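You operate a simulated robot arm through the tools that you are given. There is no shell and no other tool. Be economical: measure what you need, move in short steps, check, and stop when the job is done.

Carry out the task below with a simulated two-armed robot. There is one attempt and no reset: what you move stays moved.

TASK
Fill the bottle marked LAB at the sample spout, about to its line.
Fine: open the sample tap first and shut it after; water runs while the blue button is held down; stand the bottle back where it stood. Set down upright: what you pick out. Where these are worked on the way, their far stop is far enough and under half their travel is too little: sample tap.

It is judged by the outcome, as a careful person would: the job done as asked, and still so three seconds after it is handed in. It fails if anything else is knocked over, pushed out of place, dropped, spilled or broken.

THE ROBOT
Two 7-joint arms with fingered hands on one trunk, on a base that drives. Base frame: it is fixed to the floor where the robot stands at the start and does not move with it; the origin is under the middle of the robot, x ahead of it, y to its left, z up. Lengths are in mm, angles in degrees, forces in N, time in s.
The left shoulder is at the start at [35, 174, 1138], the right one opposite. With the tool pointing down near the work surface each hand reaches from about 260 to 720 mm from the robot's upright axis, wherever it stands, measured 20 degrees to its own side. Places, roughly: blue sample button [500, 0, 1100]; bottle [1000, -1500, 750]; sample tap [400, 0, 900]. Payload 3.8 kg a hand.
The tool frame of a hand sits at the grasp point between the pads (the TCP): z along the fingers, y along the line on which they close. The tips reach 26 mm beyond it. The gripper opens to 132 mm. The gripper's body begins 73 mm behind the TCP. The gripper is a hand of 3 fingers: y runs from the thumb to the fingers, the wrist lies at [0, 0, -224] in the tool frame, and closing takes about 1.5 s.
Orientation is told as [roll, pitch, yaw] about the base's x, y, z axes, in that order, counted from this pose: with the fingers straight down and closing along the base's y, the tool's x points along the base's -x, its y along +y and its z along -z.

THE INTERFACE
- The arms move only by the tool step_arm. It takes "left_targets", "right_targets" or both (then of equal length, played together; a hand with none holds still); each is a list of rows, each an object (a shift or turn left out is 0, a gripper value left out holds the last) with "grip": the finger opening in mm, from 0 to 132; "dp": the shift along the tool's x, y, z in mm, a list of three; "rotation": the turn, a rotation vector about the tool's x, y, z in rad, a list of three. In form: [{"grip": grip, "dp": [dx, dy, dz], "rotation": [rx, ry, rz]}, ...]. A call has 1 to 20 rows; each row shifts and turns the commanded pose from where the row before left it, along the tool's axes as they then stand. A row lasts 0.2 s, in which the tool goes at most 50 mm and 8.6 degrees; a call with a longer step from one row to the next is refused whole, and so is a gripper value outside its range. A pose out of reach is approached as far as the arm can. The call stops where the force on the tool passes 60 N (or 10 N more than at its start, if that is more) or the arm is blocked; 0.2 s more then pass. Each finger travels about 108 mm/s and halts on what it meets, pressing with about 31 N; the grip force reading is that of the motor and also rises with nothing between the fingers. The clock runs only during rows and for 0.2 s after the last one: add rows that do not move to give the fingers time. It gives the time, the measured TCP pose, the force on the tool (base axes), the opening and the grip force at its end, in the units of the frame above (readings bear some noise), with the torque about the TCP (base axes, N m) and any sound that the robot's microphone picked up.
- Cameras (640 x 400 px; columns grow to the right, rows downward): "scene" is now at [187, -38.4, 1067]; the picture's right is [-0.29, -0.96, 0.00], its down [0.05, -0.01, -1.00] and it looks along [0.96, -0.29, 0.05] (base axes); focal length 214 px, centre (320, 200). "left" rides on the left gripper at [-62, 3, -92] in its tool frame; the picture's right is [-0.05, -1.00, 0.00], its down [0.83, -0.04, -0.56] and it looks along [0.55, -0.03, 0.83] (tool axes); focal length 230 px, centre (320, 200). "right" rides on the right gripper at [62, 3, -92] in its tool frame; the picture's right is [-0.05, 1.00, 0.00], its down [-0.83, -0.04, -0.55] and it looks along [-0.55, -0.03, 0.83] (tool axes); focal length 230 px, centre (320, 200). There is no depth. A picture from a camera that has moved, and an enlarged one, comes with that camera's place and axes in the base frame and with its lens. The place of the scene camera against the robot may be out by one fixed shift of up to 25 mm in any direction.
- snapshot(camera): a new picture of that camera. The clock stands still meanwhile.
- move_column(by): slides the trunk up (or, below 0, down) by that many mm; the arms and the scene camera ride with it, the base frame stays. It gives what a move gives, with no picture.
- roll_base(legs): drives the robot by 1 to 6 legs, each [ahead, left, turn to the left] in mm, mm and degrees, along the robot's own axes; the way and the turn of a leg run together, so that a leg with both is an arc; at most 1500 mm and 180 degrees a leg. The arms and the cameras ride along, it lands a little off, and it stops where it bumps. It gives what a move gives.
- set_grasp(shape, hand): the hand has 3 fingers and takes this shape, open, in about a second: jaw (thumb against the fingers, like two jaws); tri (thumb and two fingers); tip (a fingertip pinch); poke (one finger out to press); point (the index stretched); flat (the hand flat); cup (the hand cupped); fist (a fist). The gripper value then closes the fingers along that shape, each until it touches; the sizes above hold for jaw. It gives what a move gives, with no picture.
- pan_tilt(pan, tilt): turns the head with the scene camera to pan (to the left, within 60 degrees either way) and tilt (down, from -29 to 69), counted from straight ahead of the robot. It gives what a move gives.
- close_up(camera, box): a new picture of the part [left, top, right, bottom] of that camera's present view, enlarged. The clock stands still meanwhile.
- sign_off(): hands the job in; it is judged then, once.

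Work in short steps. Places have to be worked out from the pictures, the camera data and where the tool is seen: move nearer, look again, correct. Check each grasp and each placing, and mend what went wrong. You have 120 turns and 100 pictures in all, those below and enlarged ones among them. Open the grippers and draw the arms clear of the work before you hand the job in, unless the task says otherwise; then end with one line.

The tools are called after ">>>" by a JSON object that holds its "op" and its "data". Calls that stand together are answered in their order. step_arm: Moves the arms, as the interface text tells. Its arguments: {"type":"object","properties":{"left_targets":{"type":"array","items":{"type":"object","properties":{"grip":{"type":"number"},"dp":{"type":"array","items":{"type":"number"}},"rotation":{"type":"array","items":{"type":"number"}}}}},"right_targets":{"type":"array","items":{"type":"object","properties":{"grip":{"type":"number"},"dp":{"type":"array","items":{"type":"number"}},"rotation":{"type":"array","items":{"type":"number"}}}}}},"required":[]} The other tools are called the same way: move_column (by) slides the trunk up or down; set_grasp (shape, hand) gives the hand a shape; roll_base (legs) drives the base; pan_tilt (pan, tilt) turns the head that bears the scene camera; snapshot (camera) takes a picture; close_up (camera, box) takes an enlarged picture of a part of a camera's view; sign_off () hands the job in.

At the start:

```text
t: 0.0
left_eef_pos: [460.1, 139.1, 1000.1]
left_tcp_rot: [0.0, 0.2, 0.0]
left_force: [1.0, -0.8, 0.4]
left_ft_torque: [-0.01, -0.01, -0.05]
left_finger_gap: 131.7
left_gripper_force: 0.1
left_shape: jaw
right_eef_pos: [370.6, -236.0, 1327.2]
right_tcp_rot: [0.1, 0.0, 0.0]
right_force: [0.6, -0.5, 0.3]
right_ft_torque: [0.03, 0.01, -0.01]
right_finger_gap: 131.9
right_gripper_force: 0.0
right_shape: jaw
trunk travel left (down, up): [-439.0, 42.0]
robot x, y, heading: [-0.5, 1.1, -0.1]
head pan, tilt: [-16.8, -2.9]
```

scene: 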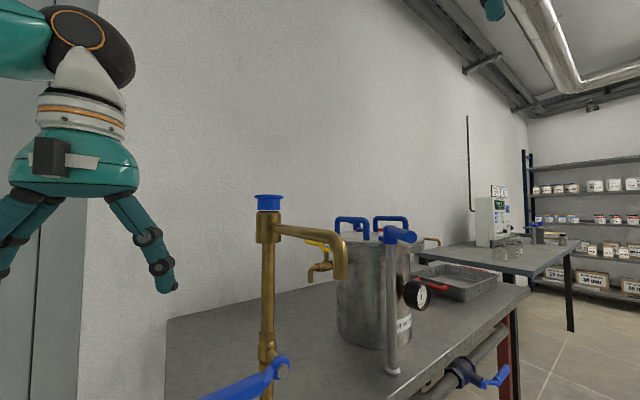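
right: 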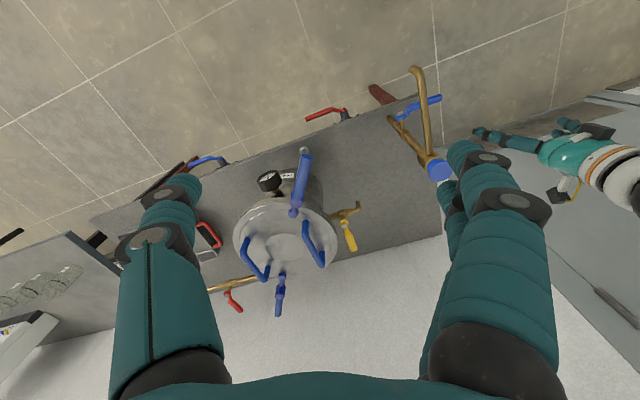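
left: 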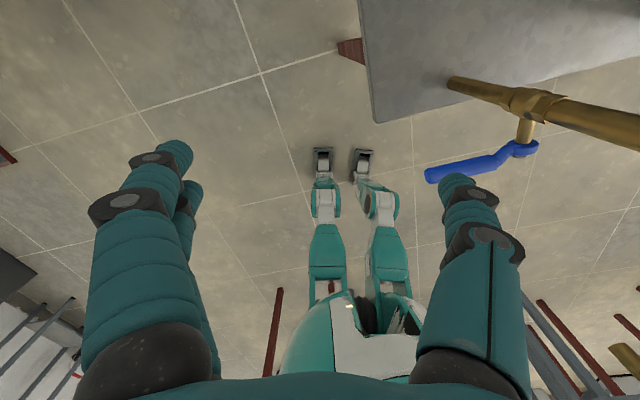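

The start views show a brass post with a blue button on top, a spout, and a blue lever low down. I look closer at the post and toward the bottle table.

>>> {"op": "pan_tilt", "data": {"pan": -10, "tilt": 30}}

>>> {"op": "snapshot", "data": {"camera": "scene"}}

>>> {"op": "pan_tilt", "data": {"pan": -55, "tilt": 15}}

>>> {"op": "snapshot", "data": {"camera": "scene"}}

```text
t: 1.0
left_eef_pos: [460.3, 137.9, 999.3]
left_tcp_rot: [0.0, 0.0, 0.0]
left_force: [-0.3, 0.3, 0.7]
left_ft_torque: [0.02, -0.02, 0.02]
left_finger_gap: 131.8
left_gripper_force: 0.1
left_shape: jaw
right_eef_pos: [371.6, -234.9, 1326.3]
right_tcp_rot: [0.0, 0.0, 0.0]
right_force: [-0.3, -0.4, 0.3]
right_ft_torque: [0.0, 0.04, -0.02]
right_finger_gap: 132.0
right_gripper_force: 0.0
right_shape: jaw
trunk travel left (down, up): [-439.0, 42.0]
robot x, y, heading: [0.5, 1.0, 0.4]
head pan, tilt: [-10.0, 30.0]
```

```text
96 pictures are left
camera scene: at [191.2, -28.4, 1014.2], right [-0.17, -0.98, 0.0], down [-0.49, 0.09, -0.87], along [0.85, -0.15, -0.5], focal length 214 px, centre (320, 200)
```

scene: 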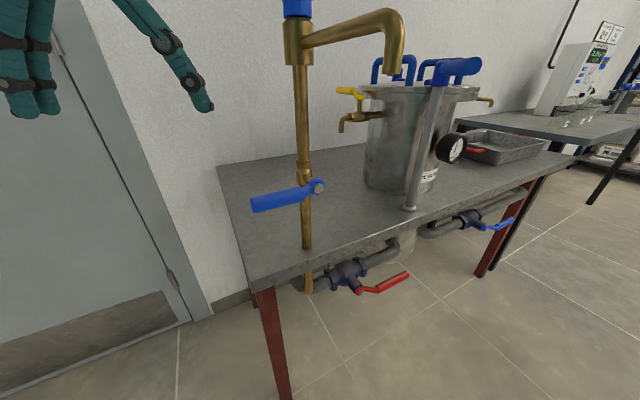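

```text
t: 2.1
left_eef_pos: [460.8, 138.5, 999.3]
left_tcp_rot: [0.0, -0.1, -0.1]
left_force: [-0.3, -0.3, -0.7]
left_ft_torque: [0.0, 0.0, -0.01]
left_finger_gap: 131.8
left_gripper_force: 0.1
left_shape: jaw
right_eef_pos: [371.4, -236.0, 1328.3]
right_tcp_rot: [0.1, 0.0, 0.0]
right_force: [0.0, -0.3, 0.8]
right_ft_torque: [0.01, -0.02, 0.03]
right_finger_gap: 132.0
right_gripper_force: 0.0
right_shape: jaw
trunk travel left (down, up): [-439.0, 42.0]
robot x, y, heading: [1.0, 3.0, -0.4]
head pan, tilt: [-55.0, 15.0]
```

```text
95 pictures are left
camera scene: at [155.8, -89.2, 1038.3], right [-0.82, -0.57, 0.0], down [-0.15, 0.21, -0.97], along [0.55, -0.79, -0.26], focal length 214 px, centre (320, 200)
```

scene: 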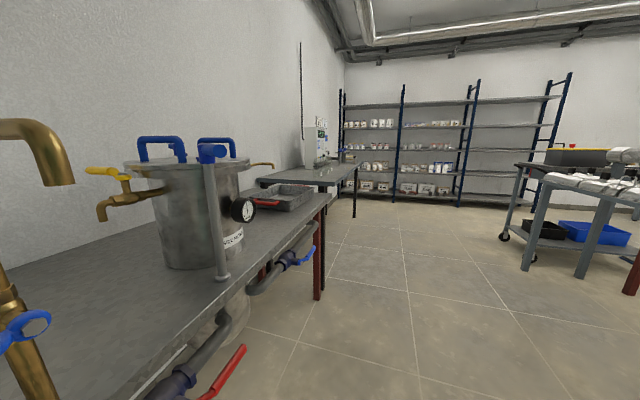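

The post stands near (455,-55), with the spout outlet near (340,-95,1015) pointing at the robot. Next I look for the LAB bottle on the second table.

>>> {"op": "close_up", "data": {"camera": "scene", "box": [230, 110, 390, 210]}}

>>> {"op": "close_up", "data": {"camera": "scene", "box": [480, 120, 640, 220]}}

```text
4.00 times, centred on (310, 160) of scene
camera zoom: at [155.8, -89.2, 1038.3], right [-0.82, -0.57, 0.0], down [-0.15, 0.21, -0.97], along [0.55, -0.79, -0.26], focal length 858 px, centre (360, 360)
```

zoom: 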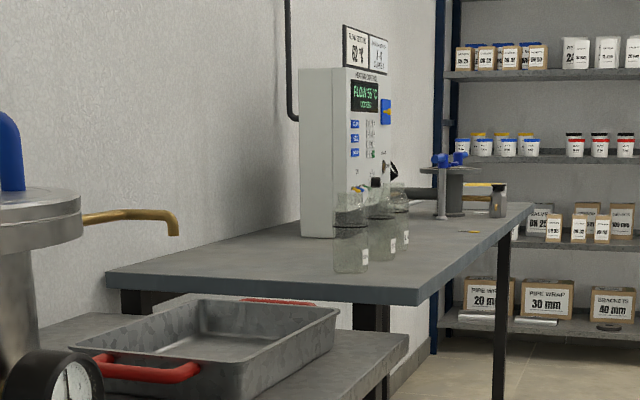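

```text
4.00 times, centred on (560, 170) of scene
camera zoom: at [155.8, -89.2, 1038.3], right [-0.82, -0.57, 0.0], down [-0.15, 0.21, -0.97], along [0.55, -0.79, -0.26], focal length 858 px, centre (-640, 320)
```

zoom: 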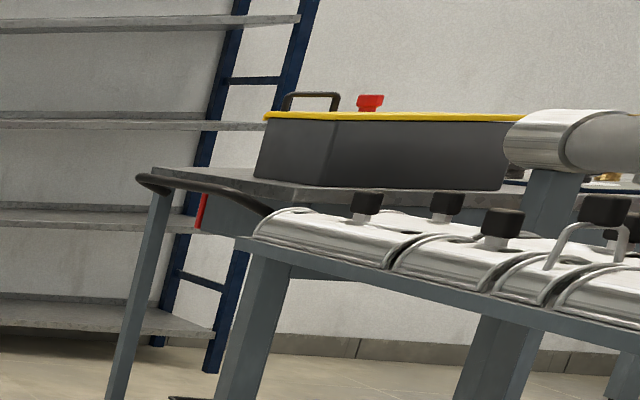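

The open bottles stand near (1100,-1480) on the second table, and the tables run about 20° off the base axes. I raise and draw in the left hand, then drive alongside.

>>> {"op": "step_arm", "data": {"left_targets": [{"dp": [20, 0, -45]}, {"dp": [20, 0, -45]}, {"dp": [20, 0, -45]}, {"dp": [20, 0, -45]}, {"dp": [20, 0, -45]}, {"dp": [20, 0, -45]}]}}

>>> {"op": "roll_base", "data": {"legs": [[-150, 0, 0], [0, 0, 20], [100, -1430, 0]]}}

>>> {"op": "pan_tilt", "data": {"pan": -20, "tilt": 25}}

>>> {"op": "snapshot", "data": {"camera": "scene"}}

```text
t: 3.5
left_eef_pos: [336.7, 138.0, 1271.7]
left_tcp_rot: [0.0, 0.0, 0.0]
left_force: [-1.1, -0.6, -0.3]
left_ft_torque: [-0.01, 0.01, -0.05]
left_finger_gap: 132.1
left_gripper_force: 0.0
left_shape: jaw
right_eef_pos: [369.3, -236.3, 1328.1]
right_tcp_rot: [0.0, -0.1, 0.0]
right_force: [-0.8, 0.8, 0.2]
right_ft_torque: [-0.03, -0.03, -0.02]
right_finger_gap: 131.8
right_gripper_force: 0.1
right_shape: jaw
trunk travel left (down, up): [-439.0, 42.0]
robot x, y, heading: [-6.5, -1.0, -0.0]
head pan, tilt: [-55.0, 15.0]
```

```text
t: 18.3
left_eef_pos: [699.5, -1076.2, 1270.4]
left_tcp_rot: [0.0, 0.0, 19.2]
left_force: [0.2, 0.2, 0.0]
left_ft_torque: [-0.02, 0.01, -0.03]
left_finger_gap: 131.8
left_gripper_force: 0.1
left_shape: jaw
right_eef_pos: [854.2, -1419.5, 1326.9]
right_tcp_rot: [0.1, 0.0, 19.3]
right_force: [0.0, -0.3, 0.3]
right_ft_torque: [-0.01, 0.01, 0.01]
right_finger_gap: 131.8
right_gripper_force: 0.1
right_shape: jaw
trunk travel left (down, up): [-439.0, 42.0]
robot x, y, heading: [426.1, -1319.7, 19.2]
head pan, tilt: [-55.0, 15.0]
```

```text
t: 19.3
left_eef_pos: [700.9, -1076.3, 1270.5]
left_tcp_rot: [0.0, 0.0, 19.4]
left_force: [0.0, 0.2, -0.4]
left_ft_torque: [-0.02, -0.03, -0.02]
left_finger_gap: 132.1
left_gripper_force: 0.1
left_shape: jaw
right_eef_pos: [853.2, -1418.6, 1326.6]
right_tcp_rot: [0.0, 0.0, 19.3]
right_force: [0.0, 0.1, -0.6]
right_ft_torque: [-0.01, -0.03, -0.02]
right_finger_gap: 132.0
right_gripper_force: 0.1
right_shape: jaw
trunk travel left (down, up): [-439.0, 42.0]
robot x, y, heading: [423.2, -1319.0, 19.2]
head pan, tilt: [-20.0, 25.0]
```

```text
92 pictures are left
camera scene: at [613.7, -1298.7, 1022.1], right [-0.01, -1.0, 0.0], down [-0.42, 0.01, -0.91], along [0.91, -0.01, -0.42], focal length 214 px, centre (320, 200)
```

scene: 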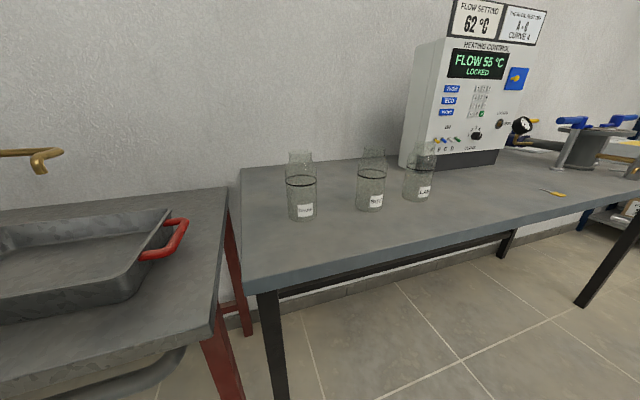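

>>> {"op": "close_up", "data": {"camera": "scene", "box": [270, 130, 462, 250]}}

>>> {"op": "snapshot", "data": {"camera": "right"}}

```text
3.33 times, centred on (366, 190) of scene
camera zoom: at [613.7, -1298.7, 1022.1], right [-0.01, -1.0, 0.0], down [-0.42, 0.01, -0.91], along [0.91, -0.01, -0.42], focal length 715 px, centre (167, 233)
```

zoom: 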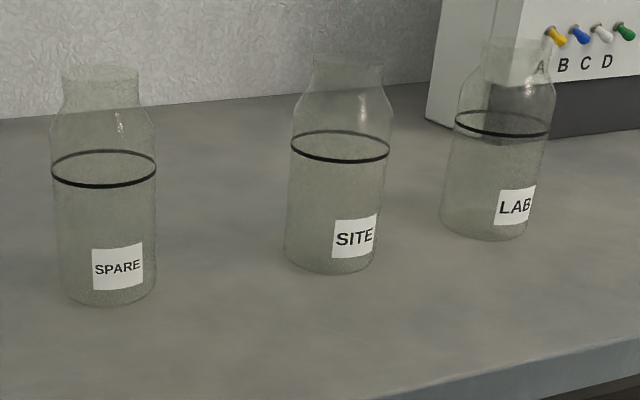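

```text
90 pictures are left
camera right: at [795.2, -1437.2, 1420.1], right [-0.28, 0.96, 0.0], down [0.8, 0.23, 0.55], along [0.53, 0.16, -0.83], focal length 230 px, centre (320, 200)
```

right: 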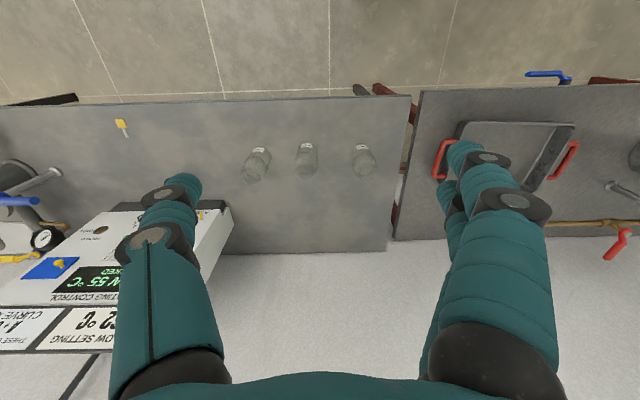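

LAB is the rightmost bottle. Triangulating both cameras puts its base near (1094,-1535) with the table top at z≈808, diameter about 74 and height about 155. I shift the base right 200 and pitch the right hand to 35° below horizontal, well above the bottles.

>>> {"op": "roll_base", "data": {"legs": [[0, -200, 0]]}}

>>> {"op": "step_arm", "data": {"right_targets": [{"dp": [0, 0, 40]}, {"dp": [0, 0, 40]}, {"dp": [0, 0, 40]}, {"dp": [0, 0, 40]}, {"rotation": [0, -0.137, 0]}, {"rotation": [0, -0.137, 0]}, {"rotation": [0, -0.137, 0]}, {"rotation": [0, -0.137, 0]}, {"rotation": [0, -0.137, 0]}, {"rotation": [0, -0.137, 0]}, {"rotation": [0, -0.137, 0]}, {}]}}

>>> {"op": "snapshot", "data": {"camera": "right"}}

>>> {"op": "snapshot", "data": {"camera": "scene"}}

```text
t: 21.7
left_eef_pos: [764.5, -1264.4, 1269.8]
left_tcp_rot: [-0.1, 0.0, 19.5]
left_force: [-0.7, -0.3, -0.4]
left_ft_torque: [0.0, 0.03, -0.01]
left_finger_gap: 131.9
left_gripper_force: 0.0
left_shape: jaw
right_eef_pos: [920.9, -1607.0, 1327.2]
right_tcp_rot: [0.1, 0.1, 19.4]
right_force: [0.3, -0.6, 0.0]
right_ft_torque: [-0.01, 0.01, -0.03]
right_finger_gap: 132.2
right_gripper_force: 0.0
right_shape: jaw
trunk travel left (down, up): [-439.0, 42.0]
robot x, y, heading: [493.9, -1509.9, 19.2]
head pan, tilt: [-20.0, 25.0]
```

```text
t: 24.3
left_eef_pos: [763.5, -1265.2, 1271.2]
left_tcp_rot: [0.1, -0.1, 19.4]
left_force: [-0.1, 0.2, -0.4]
left_ft_torque: [0.04, -0.07, -0.02]
left_finger_gap: 131.9
left_gripper_force: 0.1
left_shape: jaw
right_eef_pos: [956.4, -1609.7, 1164.4]
right_tcp_rot: [1.4, -47.4, 18.1]
right_force: [0.3, -0.2, 0.3]
right_ft_torque: [0.02, -0.02, 0.03]
right_finger_gap: 131.7
right_gripper_force: 0.0
right_shape: jaw
right hand out of reach, approached as far as the arm can: row 10, 11
trunk travel left (down, up): [-439.0, 42.0]
robot x, y, heading: [491.1, -1504.2, 19.3]
head pan, tilt: [-20.0, 25.0]
```

```text
89 pictures are left
camera right: at [852.2, -1644.9, 1182.9], right [-0.29, 0.95, 0.06], down [0.16, -0.01, 0.99], along [0.94, 0.3, -0.16], focal length 230 px, centre (320, 200)
```

right: 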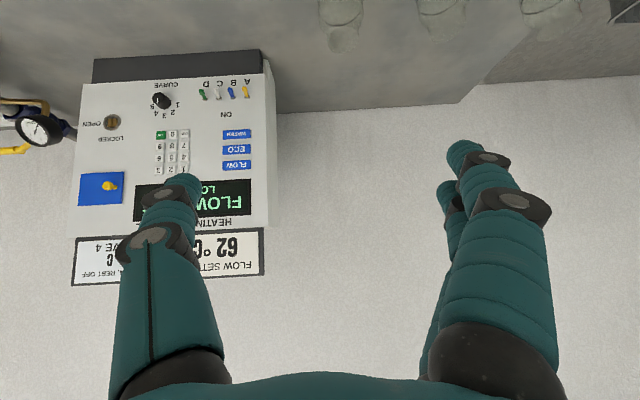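

```text
88 pictures are left
camera scene: at [678.8, -1487.5, 1022.4], right [-0.01, -1.0, 0.0], down [-0.42, 0.0, -0.91], along [0.91, -0.01, -0.42], focal length 214 px, centre (320, 200)
```

scene: 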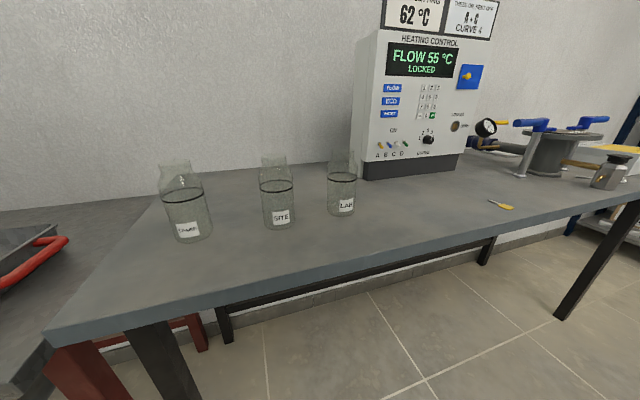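

Two scene views agree on LAB at (1093,-1538,805). I lower the hand behind it in steps.

>>> {"op": "step_arm", "data": {"right_targets": [{"dp": [35, 0, 24], "grip": 110}, {"dp": [35, 0, 24]}, {"dp": [35, 0, 24]}, {"dp": [35, 0, 24]}, {}]}}

>>> {"op": "snapshot", "data": {"camera": "right"}}

```text
t: 25.5
left_eef_pos: [765.0, -1263.7, 1269.6]
left_tcp_rot: [-0.1, 0.1, 19.3]
left_force: [-0.6, -1.6, -0.3]
left_ft_torque: [0.0, -0.01, -0.01]
left_finger_gap: 132.0
left_gripper_force: 0.1
left_shape: jaw
right_eef_pos: [1008.0, -1588.2, 1034.6]
right_tcp_rot: [1.5, -47.2, 18.1]
right_force: [-0.5, 0.7, -0.3]
right_ft_torque: [-0.02, 0.02, 0.02]
right_finger_gap: 109.8
right_gripper_force: 0.1
right_shape: jaw
right hand out of reach, approached as far as the arm can: row 1, 2, 3, 4
trunk travel left (down, up): [-439.0, 42.0]
robot x, y, heading: [490.8, -1511.6, 19.3]
head pan, tilt: [-20.0, 25.0]
```

```text
87 pictures are left
camera right: at [904.0, -1623.3, 1052.4], right [-0.29, 0.95, 0.06], down [0.17, -0.01, 0.99], along [0.94, 0.3, -0.16], focal length 230 px, centre (320, 200)
```

right: 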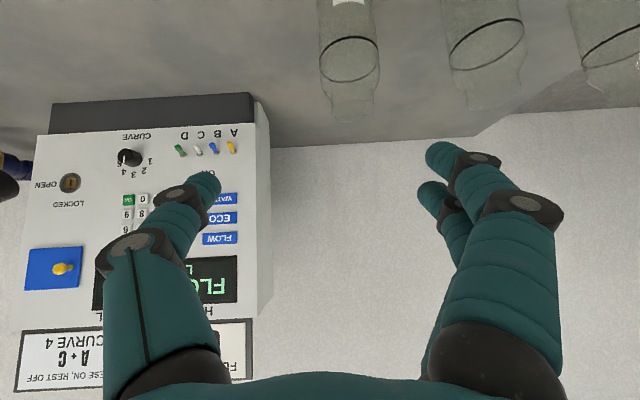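

The hand is limited by wrist reach here, and the commanded pose is behind the actual one. I move it lower, where the pose should be reachable, and then read it.

>>> {"op": "step_arm", "data": {"right_targets": [{"dp": [20, 0, 28]}, {"dp": [20, 0, 28]}, {"dp": [20, 0, 28]}, {}, {}]}}

>>> {"op": "snapshot", "data": {"camera": "right"}}

```text
t: 26.7
left_eef_pos: [765.1, -1264.6, 1269.6]
left_tcp_rot: [0.0, 0.0, 19.6]
left_force: [0.0, -0.1, 0.2]
left_ft_torque: [-0.05, -0.02, 0.02]
left_finger_gap: 131.8
left_gripper_force: 0.0
left_shape: jaw
right_eef_pos: [1026.4, -1579.8, 932.3]
right_tcp_rot: [1.5, -47.2, 18.0]
right_force: [0.2, -0.9, 0.7]
right_ft_torque: [0.02, -0.01, 0.03]
right_finger_gap: 109.9
right_gripper_force: 0.1
right_shape: jaw
trunk travel left (down, up): [-439.0, 42.0]
robot x, y, heading: [492.0, -1509.0, 19.3]
head pan, tilt: [-20.0, 25.0]
```

```text
86 pictures are left
camera right: at [923.1, -1614.0, 950.6], right [-0.29, 0.95, 0.06], down [0.17, -0.01, 0.99], along [0.94, 0.3, -0.16], focal length 230 px, centre (320, 200)
```

right: 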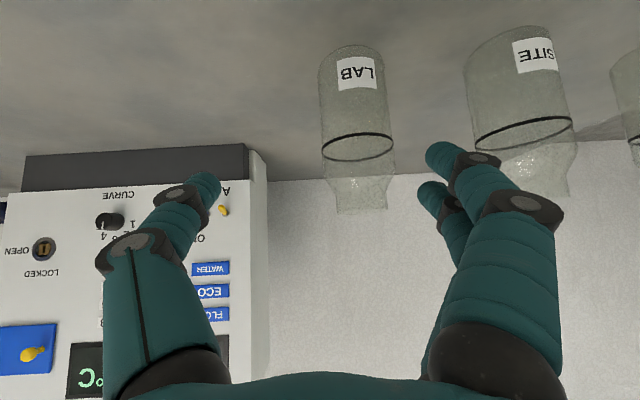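

LAB sits about 31 mm left of the hand's centre line and about 70 ahead. I slide left and lower to grasp height, staying short of the bottle.

>>> {"op": "step_arm", "data": {"right_targets": [{"dp": [0, 15.5, 0]}, {"dp": [0, 15.5, 0]}, {"dp": [17, 0, 15]}, {"dp": [17, 0, 15]}, {"dp": [15, 0, 15], "grip": 105}, {}]}}

>>> {"op": "snapshot", "data": {"camera": "right"}}

>>> {"op": "snapshot", "data": {"camera": "scene"}}

```text
t: 28.1
left_eef_pos: [764.8, -1265.3, 1269.0]
left_tcp_rot: [0.0, 0.0, 19.5]
left_force: [0.0, -0.8, -0.9]
left_ft_torque: [-0.02, 0.02, 0.0]
left_finger_gap: 132.0
left_gripper_force: 0.1
left_shape: jaw
right_eef_pos: [1012.8, -1550.0, 865.7]
right_tcp_rot: [1.5, -47.1, 18.0]
right_force: [-0.3, 1.0, 0.1]
right_ft_torque: [0.0, 0.02, -0.02]
right_finger_gap: 105.2
right_gripper_force: 0.1
right_shape: jaw
trunk travel left (down, up): [-439.0, 42.0]
robot x, y, heading: [492.8, -1508.7, 19.6]
head pan, tilt: [-20.0, 25.0]
```

```text
85 pictures are left
camera right: at [911.2, -1584.4, 884.2], right [-0.29, 0.95, 0.06], down [0.17, -0.01, 0.99], along [0.94, 0.3, -0.16], focal length 230 px, centre (320, 200)
```

right: 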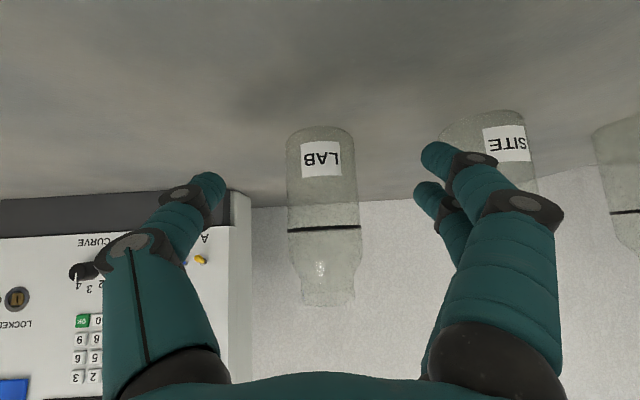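

```text
84 pictures are left
camera scene: at [679.8, -1486.9, 1022.1], right [-0.01, -1.0, 0.0], down [-0.42, 0.0, -0.91], along [0.91, -0.01, -0.42], focal length 214 px, centre (320, 200)
```

scene: 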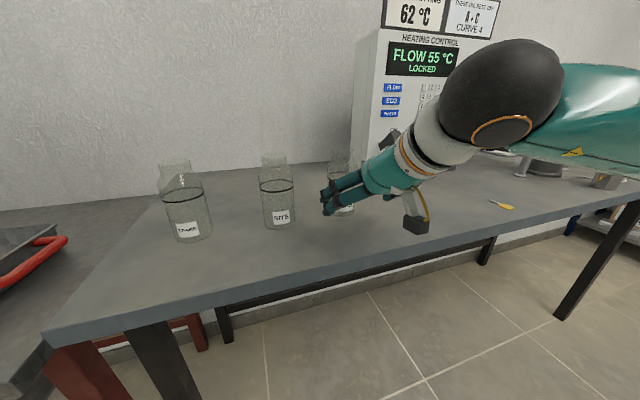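

Right-camera triangulation now puts LAB at (1074,-1529), 807 base, about 60 wide and 125 tall. It is centred between the fingers, so I lower 16 and move in 56.

>>> {"op": "step_arm", "data": {"right_targets": [{"dp": [11.7, 0, 10.9]}, {"dp": [-12.7, 0, 13.7]}, {"dp": [-12.7, 0, 13.7]}, {"dp": [-12.7, 0, 13.7]}, {}]}}

>>> {"op": "snapshot", "data": {"camera": "right"}}

>>> {"op": "close_up", "data": {"camera": "scene", "box": [240, 110, 460, 250]}}

```text
t: 29.3
left_eef_pos: [765.6, -1265.7, 1270.7]
left_tcp_rot: [0.0, 0.0, 19.4]
left_force: [-1.0, 0.1, 0.1]
left_ft_torque: [0.0, -0.01, 0.0]
left_finger_gap: 131.9
left_gripper_force: 0.2
left_shape: jaw
right_eef_pos: [1066.3, -1532.1, 851.3]
right_tcp_rot: [1.5, -47.2, 18.1]
right_force: [0.1, -0.1, 0.4]
right_ft_torque: [-0.03, -0.01, 0.01]
right_finger_gap: 105.2
right_gripper_force: 0.1
right_shape: jaw
trunk travel left (down, up): [-439.0, 42.0]
robot x, y, heading: [488.1, -1506.7, 19.6]
head pan, tilt: [-20.0, 25.0]
```

```text
83 pictures are left
camera right: at [963.9, -1566.1, 868.5], right [-0.29, 0.95, 0.06], down [0.17, -0.01, 0.99], along [0.94, 0.3, -0.16], focal length 230 px, centre (320, 200)
```

right: 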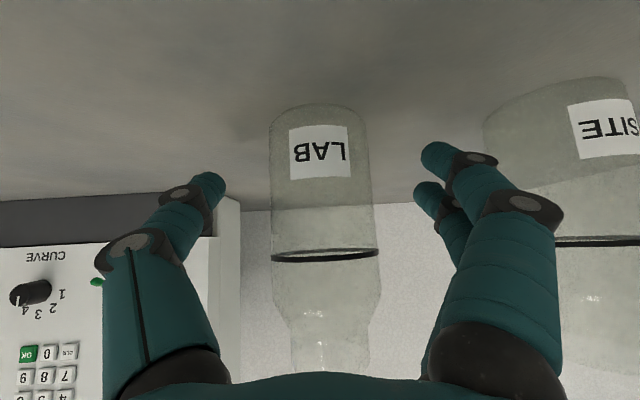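

```text
2.86 times, centred on (350, 180) of scene
camera zoom: at [679.8, -1487.0, 1022.1], right [-0.01, -1.0, 0.0], down [-0.42, 0.0, -0.91], along [0.91, -0.01, -0.42], focal length 613 px, centre (234, 257)
```

zoom: 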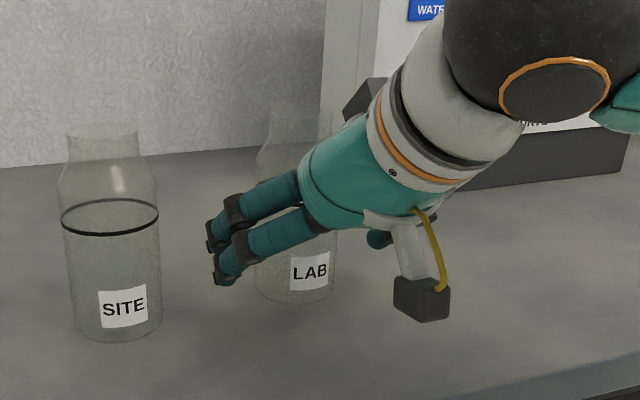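

Bottle width growth says its axis is still about 17 ahead, well centred. I advance 12 and close.

>>> {"op": "step_arm", "data": {"right_targets": [{"dp": [-8.2, 0, 8.8]}, {"grip": 85}, {"grip": 70}, {"grip": 60}, {"grip": 50}, {"grip": 40}, {}, {}, {}]}}

>>> {"op": "snapshot", "data": {"camera": "right"}}

```text
t: 31.3
left_eef_pos: [765.0, -1264.6, 1269.6]
left_tcp_rot: [0.0, 0.0, 19.5]
left_force: [-0.5, -0.6, 0.0]
left_ft_torque: [-0.01, -0.01, 0.0]
left_finger_gap: 131.8
left_gripper_force: 0.1
left_shape: jaw
right_eef_pos: [1078.3, -1528.5, 851.0]
right_tcp_rot: [1.4, -47.1, 18.1]
right_force: [-1.1, -0.4, 0.9]
right_ft_torque: [0.0, -0.02, 0.01]
right_finger_gap: 52.0
right_gripper_force: 31.0
right_shape: jaw
trunk travel left (down, up): [-439.0, 42.0]
robot x, y, heading: [488.7, -1506.1, 19.2]
head pan, tilt: [-20.0, 25.0]
```

```text
81 pictures are left
camera right: at [975.2, -1562.2, 868.9], right [-0.29, 0.95, 0.06], down [0.17, -0.01, 0.99], along [0.94, 0.3, -0.16], focal length 230 px, centre (320, 200)
```

right: 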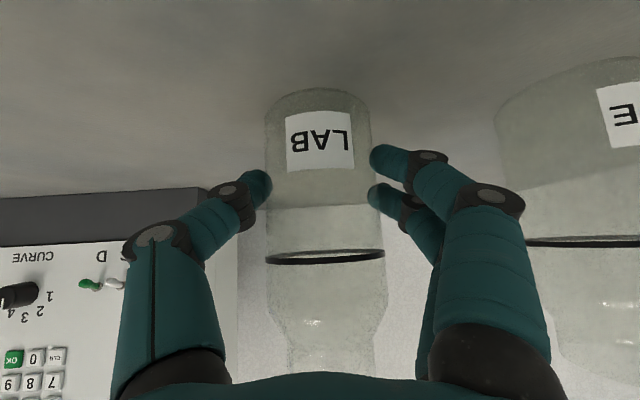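

The grip halted at 52 mm with 31 N. Its standing pose is TCP (1078.3,-1528.5,851), yaw 18.1, pitch -47.1. I lift gently and check for slip.

>>> {"op": "step_arm", "data": {"right_targets": [{"dp": [7.3, 0, 6.8], "grip": 30}, {"dp": [-14.6, 0, -13.6]}, {"dp": [-14.6, 0, -13.6]}, {}]}}

>>> {"op": "snapshot", "data": {"camera": "right"}}

```text
t: 32.3
left_eef_pos: [765.5, -1263.8, 1269.3]
left_tcp_rot: [-0.1, -0.1, 19.5]
left_force: [0.6, -0.4, 0.5]
left_ft_torque: [0.0, 0.01, -0.02]
left_finger_gap: 131.9
left_gripper_force: 0.1
left_shape: jaw
right_eef_pos: [1079.0, -1528.0, 880.5]
right_tcp_rot: [1.5, -47.1, 18.1]
right_force: [0.1, -0.1, 0.4]
right_ft_torque: [-0.01, 0.04, -0.01]
right_finger_gap: 52.1
right_gripper_force: 31.2
right_shape: jaw
trunk travel left (down, up): [-439.0, 42.0]
robot x, y, heading: [491.7, -1508.8, 19.4]
head pan, tilt: [-20.0, 25.0]
```

```text
80 pictures are left
camera right: at [975.3, -1562.4, 898.4], right [-0.29, 0.95, 0.06], down [0.17, -0.01, 0.99], along [0.94, 0.3, -0.16], focal length 230 px, centre (320, 200)
```

right: 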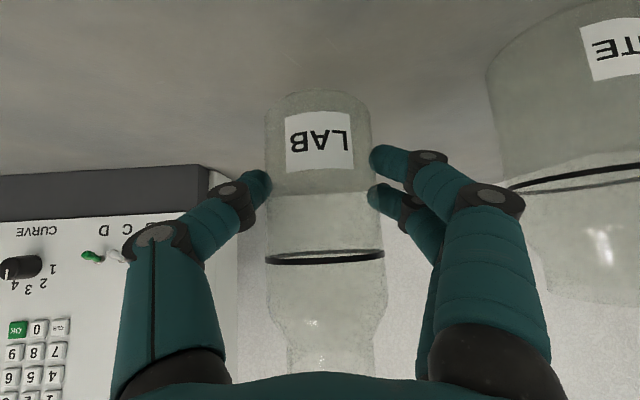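

The bottle is held firm with no slip. I lift it clear, back off from the table, and go left to a staging spot in front of the sample post.

>>> {"op": "step_arm", "data": {"right_targets": [{"dp": [-22, 0, -20.4]}, {"dp": [-22, 0, -20.4]}, {"dp": [-22, 0, -20.4]}, {}]}}

>>> {"op": "roll_base", "data": {"legs": [[-350, 0, 0], [0, 1403, 0]]}}

>>> {"op": "pan_tilt", "data": {"pan": 0, "tilt": 10}}

>>> {"op": "snapshot", "data": {"camera": "scene"}}

>>> {"op": "snapshot", "data": {"camera": "right"}}

```text
t: 33.3
left_eef_pos: [766.4, -1264.9, 1269.9]
left_tcp_rot: [-0.1, 0.0, 19.5]
left_force: [0.0, -0.3, 0.1]
left_ft_torque: [0.0, -0.04, -0.03]
left_finger_gap: 131.8
left_gripper_force: 0.2
left_shape: jaw
right_eef_pos: [1079.7, -1528.4, 970.4]
right_tcp_rot: [1.6, -47.3, 18.1]
right_force: [-1.6, 0.8, -0.4]
right_ft_torque: [-0.01, 0.04, 0.01]
right_finger_gap: 51.9
right_gripper_force: 31.2
right_shape: jaw
trunk travel left (down, up): [-439.0, 42.0]
robot x, y, heading: [492.5, -1510.0, 19.4]
head pan, tilt: [-20.0, 25.0]
```

```text
t: 47.6
left_eef_pos: [-29.2, -59.7, 1270.1]
left_tcp_rot: [0.1, 0.0, 19.6]
left_force: [0.0, 0.1, -0.2]
left_ft_torque: [0.0, -0.02, 0.01]
left_finger_gap: 132.1
left_gripper_force: 0.1
left_shape: jaw
right_eef_pos: [285.8, -323.6, 969.9]
right_tcp_rot: [1.6, -47.2, 18.2]
right_force: [-0.1, 0.0, 0.2]
right_ft_torque: [-0.01, -0.02, 0.0]
right_finger_gap: 52.0
right_gripper_force: 31.2
right_shape: jaw
trunk travel left (down, up): [-439.0, 42.0]
robot x, y, heading: [-303.3, -309.6, 19.4]
head pan, tilt: [-20.0, 25.0]
```

```text
t: 48.4
left_eef_pos: [-29.0, -59.6, 1270.2]
left_tcp_rot: [0.0, 0.1, 19.6]
left_force: [0.1, -1.5, 0.0]
left_ft_torque: [0.0, 0.0, 0.0]
left_finger_gap: 131.6
left_gripper_force: 0.1
left_shape: jaw
right_eef_pos: [285.6, -323.7, 969.8]
right_tcp_rot: [1.4, -47.2, 18.2]
right_force: [1.1, 0.8, -0.5]
right_ft_torque: [-0.01, 0.04, 0.01]
right_finger_gap: 52.1
right_gripper_force: 31.1
right_shape: jaw
trunk travel left (down, up): [-439.0, 42.0]
robot x, y, heading: [-300.1, -306.8, 19.6]
head pan, tilt: [0.0, 10.0]
```

```text
79 pictures are left
camera scene: at [-118.1, -251.0, 1046.4], right [0.33, -0.94, 0.0], down [-0.16, -0.06, -0.98], along [0.93, 0.33, -0.17], focal length 214 px, centre (320, 200)
```

scene: 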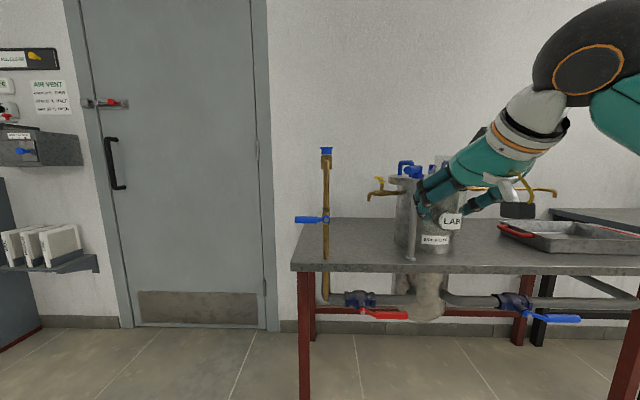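

```text
78 pictures are left
camera right: at [182.1, -358.6, 988.4], right [-0.3, 0.95, 0.06], down [0.17, -0.01, 0.99], along [0.94, 0.3, -0.16], focal length 230 px, centre (320, 200)
```

right: 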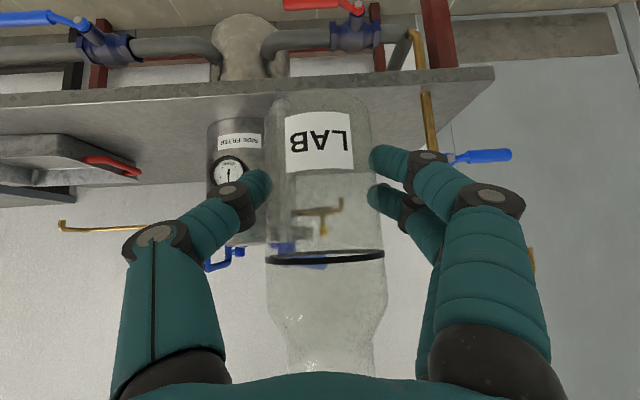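

The post is straight ahead with its lever horizontal. I zoom in on the post, spout and lever.

>>> {"op": "close_up", "data": {"camera": "scene", "box": [270, 130, 430, 310]}}

```text
2.22 times, centred on (350, 220) of scene
camera zoom: at [-118.1, -251.0, 1046.4], right [0.33, -0.94, 0.0], down [-0.16, -0.06, -0.98], along [0.93, 0.33, -0.17], focal length 477 px, centre (253, 156)
```

zoom: 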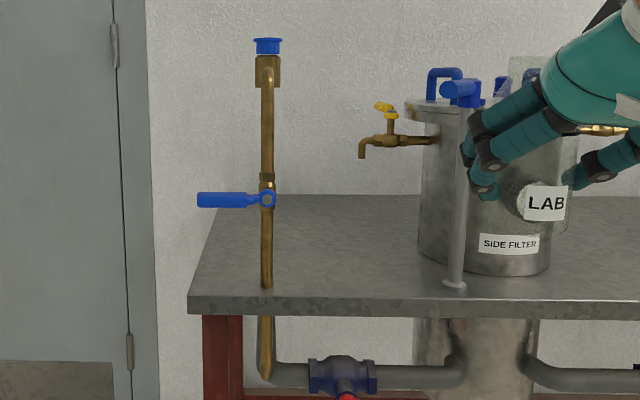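

Lever hub is at about (452,-68,887) and the lever end at (417,13). It is a quarter-turn lever, and the button is near (470,-58,1090). I raise the trunk, then bring the bottle in closer and yaw the hand left, still away from the table.

>>> {"op": "move_column", "data": {"by": 42}}

>>> {"op": "step_arm", "data": {"right_targets": [{"dp": [25.4, 21.7, -4.9]}, {"dp": [25.4, 21.7, -4.9]}, {"dp": [25.4, 21.7, -4.9]}, {"dp": [25.4, 21.7, -4.9]}, {"dp": [25.4, 21.7, -4.9]}, {"dp": [25.4, 21.7, -4.9]}, {"dp": [25.4, 21.7, -4.9]}, {"rotation": [-0.08, 0, -0.074]}, {"rotation": [-0.08, 0, -0.074]}, {"rotation": [-0.08, 0, -0.074]}, {"rotation": [-0.08, 0, -0.074]}, {}]}}

>>> {"op": "snapshot", "data": {"camera": "scene"}}

>>> {"op": "snapshot", "data": {"camera": "right"}}

```text
t: 49.3
left_eef_pos: [-27.9, -59.8, 1310.6]
left_tcp_rot: [0.0, 0.1, 19.7]
left_force: [0.7, 0.3, 0.3]
left_ft_torque: [-0.03, 0.0, -0.02]
left_finger_gap: 131.8
left_gripper_force: 0.0
left_shape: jaw
right_eef_pos: [285.8, -323.9, 1010.7]
right_tcp_rot: [1.5, -47.1, 18.1]
right_force: [0.1, 0.0, -0.8]
right_ft_torque: [0.01, 0.0, 0.02]
right_finger_gap: 52.0
right_gripper_force: 30.8
right_shape: jaw
trunk travel left (down, up): [-481.0, 0.0]
robot x, y, heading: [-299.6, -303.3, 19.6]
head pan, tilt: [0.0, 10.0]
```

```text
t: 51.9
left_eef_pos: [-29.2, -59.8, 1311.4]
left_tcp_rot: [0.0, 0.0, 19.7]
left_force: [-0.3, 0.2, -0.1]
left_ft_torque: [0.0, 0.01, 0.02]
left_finger_gap: 131.9
left_gripper_force: 0.0
left_shape: jaw
right_eef_pos: [124.4, -230.8, 943.4]
right_tcp_rot: [1.3, -47.7, 43.4]
right_force: [0.0, -0.7, -0.1]
right_ft_torque: [0.02, 0.02, 0.0]
right_finger_gap: 51.9
right_gripper_force: 30.9
right_shape: jaw
right hand out of reach, approached as far as the arm can: row 6, 7
trunk travel left (down, up): [-481.0, 0.0]
robot x, y, heading: [-302.4, -302.5, 19.5]
head pan, tilt: [0.0, 10.0]
```

```text
76 pictures are left
camera scene: at [-114.9, -249.5, 1105.5], right [0.34, -0.94, 0.0], down [-0.16, -0.06, -0.98], along [0.93, 0.33, -0.17], focal length 214 px, centre (320, 200)
```

scene: 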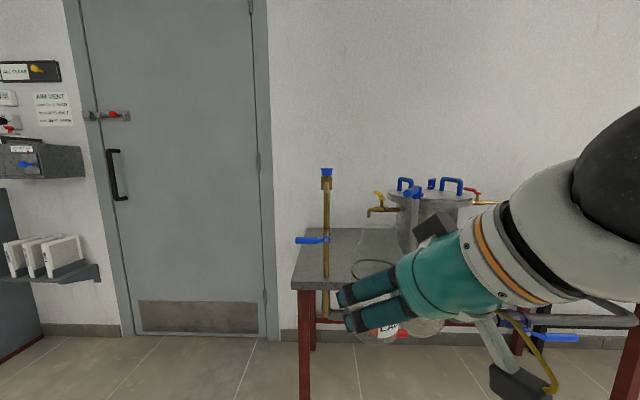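

```text
75 pictures are left
camera right: at [45.0, -306.4, 961.2], right [-0.67, 0.74, 0.05], down [0.15, 0.06, 0.99], along [0.72, 0.67, -0.15], focal length 230 px, centre (320, 200)
```

right: 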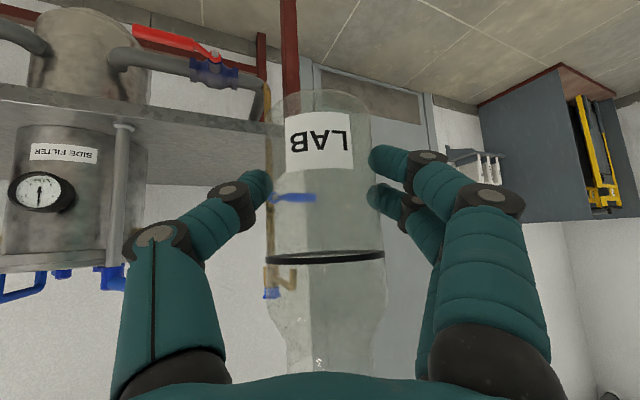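

The bottle hand is now at ahead 427, left -75. I lower it so the mouth clears the spout, then drive forward into working position and look.

>>> {"op": "step_arm", "data": {"right_targets": [{"dp": [15, 0, 14]}, {"dp": [15, 0, 14]}, {"dp": [15, 0, 14]}, {}]}}

>>> {"op": "roll_base", "data": {"legs": [[0, 41, 0], [200, 0, 0]]}}

>>> {"op": "pan_tilt", "data": {"pan": 0, "tilt": 20}}

>>> {"op": "snapshot", "data": {"camera": "scene"}}

>>> {"op": "snapshot", "data": {"camera": "right"}}

>>> {"op": "snapshot", "data": {"camera": "left"}}

```text
t: 52.9
left_eef_pos: [-29.7, -60.0, 1311.9]
left_tcp_rot: [0.0, 0.0, 19.7]
left_force: [0.5, -0.5, 0.2]
left_ft_torque: [-0.02, -0.01, 0.05]
left_finger_gap: 131.9
left_gripper_force: 0.0
left_shape: jaw
right_eef_pos: [124.7, -229.5, 892.4]
right_tcp_rot: [1.3, -47.7, 43.3]
right_force: [0.5, 0.2, -0.9]
right_ft_torque: [0.01, -0.01, 0.04]
right_finger_gap: 51.7
right_gripper_force: 30.8
right_shape: jaw
right hand out of reach, approached as far as the arm can: row 3
trunk travel left (down, up): [-481.0, 0.0]
robot x, y, heading: [-305.1, -304.6, 19.6]
head pan, tilt: [0.0, 10.0]
```

```text
t: 55.1
left_eef_pos: [145.4, 47.5, 1311.7]
left_tcp_rot: [0.0, 0.0, 19.5]
left_force: [0.9, 0.8, 0.6]
left_ft_torque: [0.03, -0.02, -0.01]
left_finger_gap: 131.9
left_gripper_force: 0.0
left_shape: jaw
right_eef_pos: [299.0, -124.1, 892.7]
right_tcp_rot: [1.4, -47.7, 43.3]
right_force: [0.1, -0.6, -1.0]
right_ft_torque: [0.02, 0.02, -0.01]
right_finger_gap: 51.5
right_gripper_force: 30.7
right_shape: jaw
trunk travel left (down, up): [-481.0, 0.0]
robot x, y, heading: [-128.7, -198.4, 19.5]
head pan, tilt: [0.0, 10.0]
```

```text
t: 55.8
left_eef_pos: [144.4, 46.6, 1311.7]
left_tcp_rot: [0.0, 0.0, 19.5]
left_force: [-0.4, -0.8, -0.2]
left_ft_torque: [-0.01, 0.02, 0.02]
left_finger_gap: 131.9
left_gripper_force: 0.0
left_shape: jaw
right_eef_pos: [298.4, -124.0, 892.2]
right_tcp_rot: [1.4, -47.6, 43.3]
right_force: [-0.3, 0.7, -0.7]
right_ft_torque: [0.0, 0.01, 0.0]
right_finger_gap: 51.7
right_gripper_force: 31.4
right_shape: jaw
trunk travel left (down, up): [-481.0, 0.0]
robot x, y, heading: [-130.5, -200.6, 19.7]
head pan, tilt: [0.0, 20.0]
```

```text
74 pictures are left
camera scene: at [59.5, -143.9, 1089.3], right [0.34, -0.94, 0.0], down [-0.32, -0.11, -0.94], along [0.89, 0.32, -0.34], focal length 214 px, centre (320, 200)
```

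scene: 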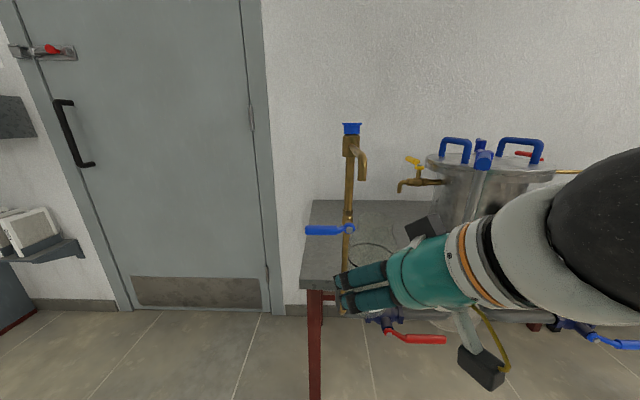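

```text
73 pictures are left
camera right: at [219.0, -199.4, 909.6], right [-0.67, 0.74, 0.05], down [0.15, 0.06, 0.99], along [0.72, 0.67, -0.15], focal length 230 px, centre (320, 200)
```

right: 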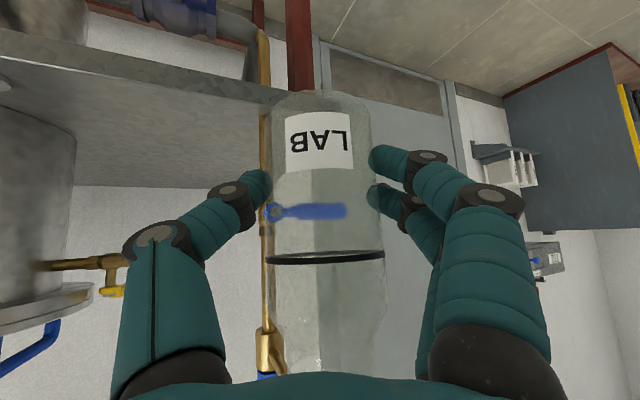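

```text
72 pictures are left
camera left: at [203.3, 69.6, 1404.3], right [0.38, -0.92, 0.0], down [-0.77, -0.32, 0.55], along [-0.51, -0.21, -0.83], focal length 230 px, centre (320, 200)
```

left: 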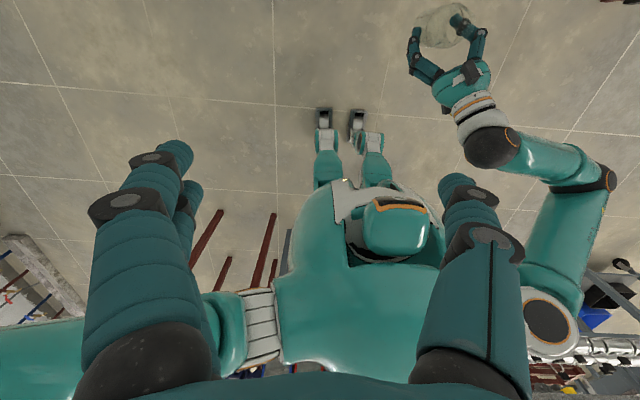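

Hub ≈(444,-65,884), lever end ≈(400,8,888), and button top ≈(465,-58,1087). I put the left hand in poke shape and bring it down left of the post, pitching forward.

>>> {"op": "set_grasp", "data": {"hand": "left", "shape": "poke"}}

>>> {"op": "step_arm", "data": {"left_targets": [{"dp": [-14.7, -3, 37.4]}, {"dp": [-14.7, -3, 37.4]}, {"dp": [-14.7, -3, 37.4]}, {"dp": [-14.7, -3, 37.4]}, {"dp": [-14.7, -3, 37.4]}, {"dp": [-14.7, -3, 37.4]}, {"dp": [-14.7, -3, 37.4]}, {"rotation": [0, -0.137, 0]}, {"rotation": [0, -0.137, 0]}, {"rotation": [0, -0.137, 0]}, {"rotation": [0, -0.137, 0]}, {"rotation": [0, -0.137, 0]}, {"rotation": [0, -0.137, 0]}, {}]}}

>>> {"op": "snapshot", "data": {"camera": "scene"}}

>>> {"op": "snapshot", "data": {"camera": "left"}}

```text
t: 56.7
left_eef_pos: [144.7, 45.5, 1312.0]
left_tcp_rot: [0.0, 0.0, 19.6]
left_force: [-0.3, -0.4, 0.0]
left_ft_torque: [-0.01, 0.0, 0.02]
left_finger_gap: 0.0
left_gripper_force: 0.1
left_shape: poke
right_eef_pos: [299.4, -124.3, 892.4]
right_tcp_rot: [1.4, -47.6, 43.3]
right_force: [-0.2, 0.3, 0.0]
right_ft_torque: [-0.04, 0.0, 0.02]
right_finger_gap: 51.6
right_gripper_force: 31.0
right_shape: jaw
trunk travel left (down, up): [-481.0, 0.0]
robot x, y, heading: [-130.8, -197.1, 19.4]
head pan, tilt: [0.0, 20.0]
```

```text
t: 59.7
left_eef_pos: [249.2, 60.8, 1049.9]
left_tcp_rot: [-0.1, -47.2, 19.7]
left_force: [-0.6, 0.5, 0.4]
left_ft_torque: [-0.01, -0.01, 0.05]
left_finger_gap: 0.0
left_gripper_force: 0.0
left_shape: poke
right_eef_pos: [298.8, -124.0, 891.8]
right_tcp_rot: [1.5, -47.5, 43.3]
right_force: [0.6, -0.9, -0.1]
right_ft_torque: [-0.02, -0.01, -0.02]
right_finger_gap: 51.5
right_gripper_force: 30.9
right_shape: jaw
trunk travel left (down, up): [-481.0, 0.0]
robot x, y, heading: [-124.3, -197.9, 19.5]
head pan, tilt: [0.0, 20.0]
```

```text
71 pictures are left
camera scene: at [59.5, -144.0, 1089.2], right [0.34, -0.94, 0.0], down [-0.32, -0.11, -0.94], along [0.89, 0.32, -0.34], focal length 214 px, centre (320, 200)
```

scene: 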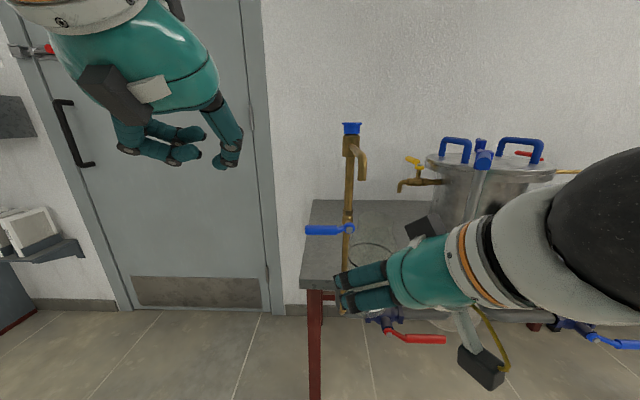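

```text
70 pictures are left
camera left: at [225.0, 54.9, 1158.1], right [0.37, -0.93, 0.04], down [-0.9, -0.37, -0.23], along [0.23, 0.05, -0.97], focal length 230 px, centre (320, 200)
```

left: 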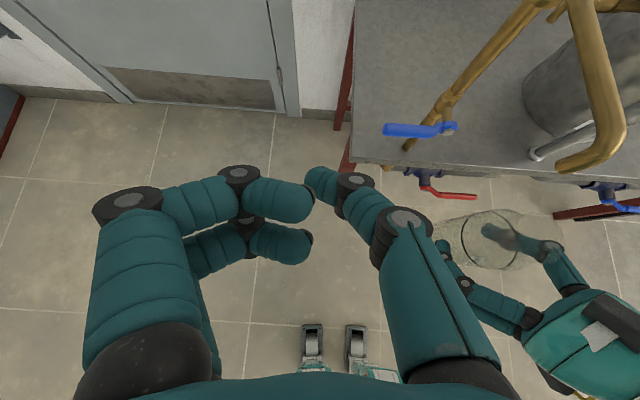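

The poke tip is the thumb, about 26 mm past the TCP. To keep the hand body off the spout and bottle, I move the bottle hand 150 right and yaw the left hand 40° right so it comes from the left. Then I approach above the lever.

>>> {"op": "step_arm", "data": {"right_targets": [{"dp": [10.2, -34.3, -11]}, {"dp": [10.2, -34.3, -11]}, {"dp": [10.2, -34.3, -11]}, {"dp": [10.2, -34.3, -11]}, {}]}}

>>> {"op": "step_arm", "data": {"left_targets": [{"rotation": [0.103, 0, 0.095]}, {"rotation": [0.103, 0, 0.095]}, {"rotation": [0.103, 0, 0.095]}, {"rotation": [0.103, 0, 0.095]}, {"rotation": [0.103, 0, 0.095]}, {"dp": [-7, 1.4, 39]}, {"dp": [-7, 1.4, 39]}, {"dp": [-7, 1.4, 39]}, {}]}}

>>> {"op": "snapshot", "data": {"camera": "left"}}

>>> {"op": "snapshot", "data": {"camera": "scene"}}

```text
t: 60.9
left_eef_pos: [248.4, 61.4, 1049.0]
left_tcp_rot: [-0.1, -47.1, 19.7]
left_force: [-0.6, -0.6, 0.1]
left_ft_torque: [-0.05, -0.01, -0.01]
left_finger_gap: 0.2
left_gripper_force: 0.0
left_shape: poke
right_eef_pos: [352.9, -262.8, 890.2]
right_tcp_rot: [1.4, -47.7, 43.3]
right_force: [0.2, -0.3, -0.3]
right_ft_torque: [0.01, 0.0, -0.01]
right_finger_gap: 51.4
right_gripper_force: 31.0
right_shape: jaw
trunk travel left (down, up): [-481.0, 0.0]
robot x, y, heading: [-126.3, -201.1, 19.7]
head pan, tilt: [0.0, 20.0]
```

```text
t: 62.9
left_eef_pos: [345.3, 29.0, 986.1]
left_tcp_rot: [-0.2, -47.1, -20.5]
left_force: [0.4, 1.1, 0.0]
left_ft_torque: [-0.01, 0.03, 0.0]
left_finger_gap: 0.0
left_gripper_force: 0.1
left_shape: poke
right_eef_pos: [350.4, -263.8, 889.4]
right_tcp_rot: [1.3, -47.7, 43.4]
right_force: [0.0, 0.3, -0.8]
right_ft_torque: [0.0, 0.0, 0.0]
right_finger_gap: 51.6
right_gripper_force: 31.4
right_shape: jaw
trunk travel left (down, up): [-481.0, 0.0]
robot x, y, heading: [-126.7, -195.3, 19.7]
head pan, tilt: [0.0, 20.0]
```

```text
69 pictures are left
camera left: at [322.6, 40.8, 1095.3], right [-0.32, -0.95, 0.04], down [-0.93, 0.3, -0.23], along [0.21, -0.11, -0.97], focal length 230 px, centre (320, 200)
```

left: 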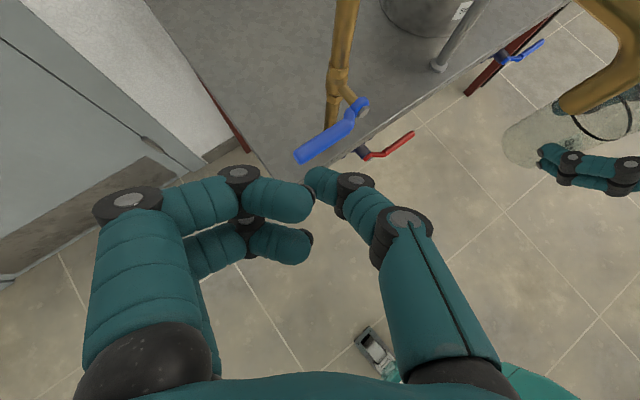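

```text
68 pictures are left
camera scene: at [59.0, -143.8, 1089.4], right [0.34, -0.94, 0.0], down [-0.32, -0.11, -0.94], along [0.89, 0.32, -0.34], focal length 214 px, centre (320, 200)
```

scene: 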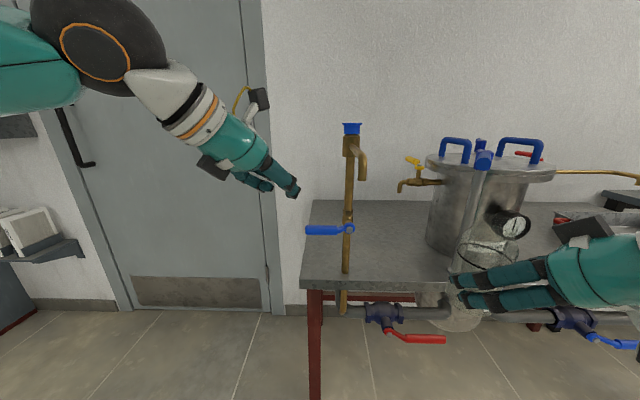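

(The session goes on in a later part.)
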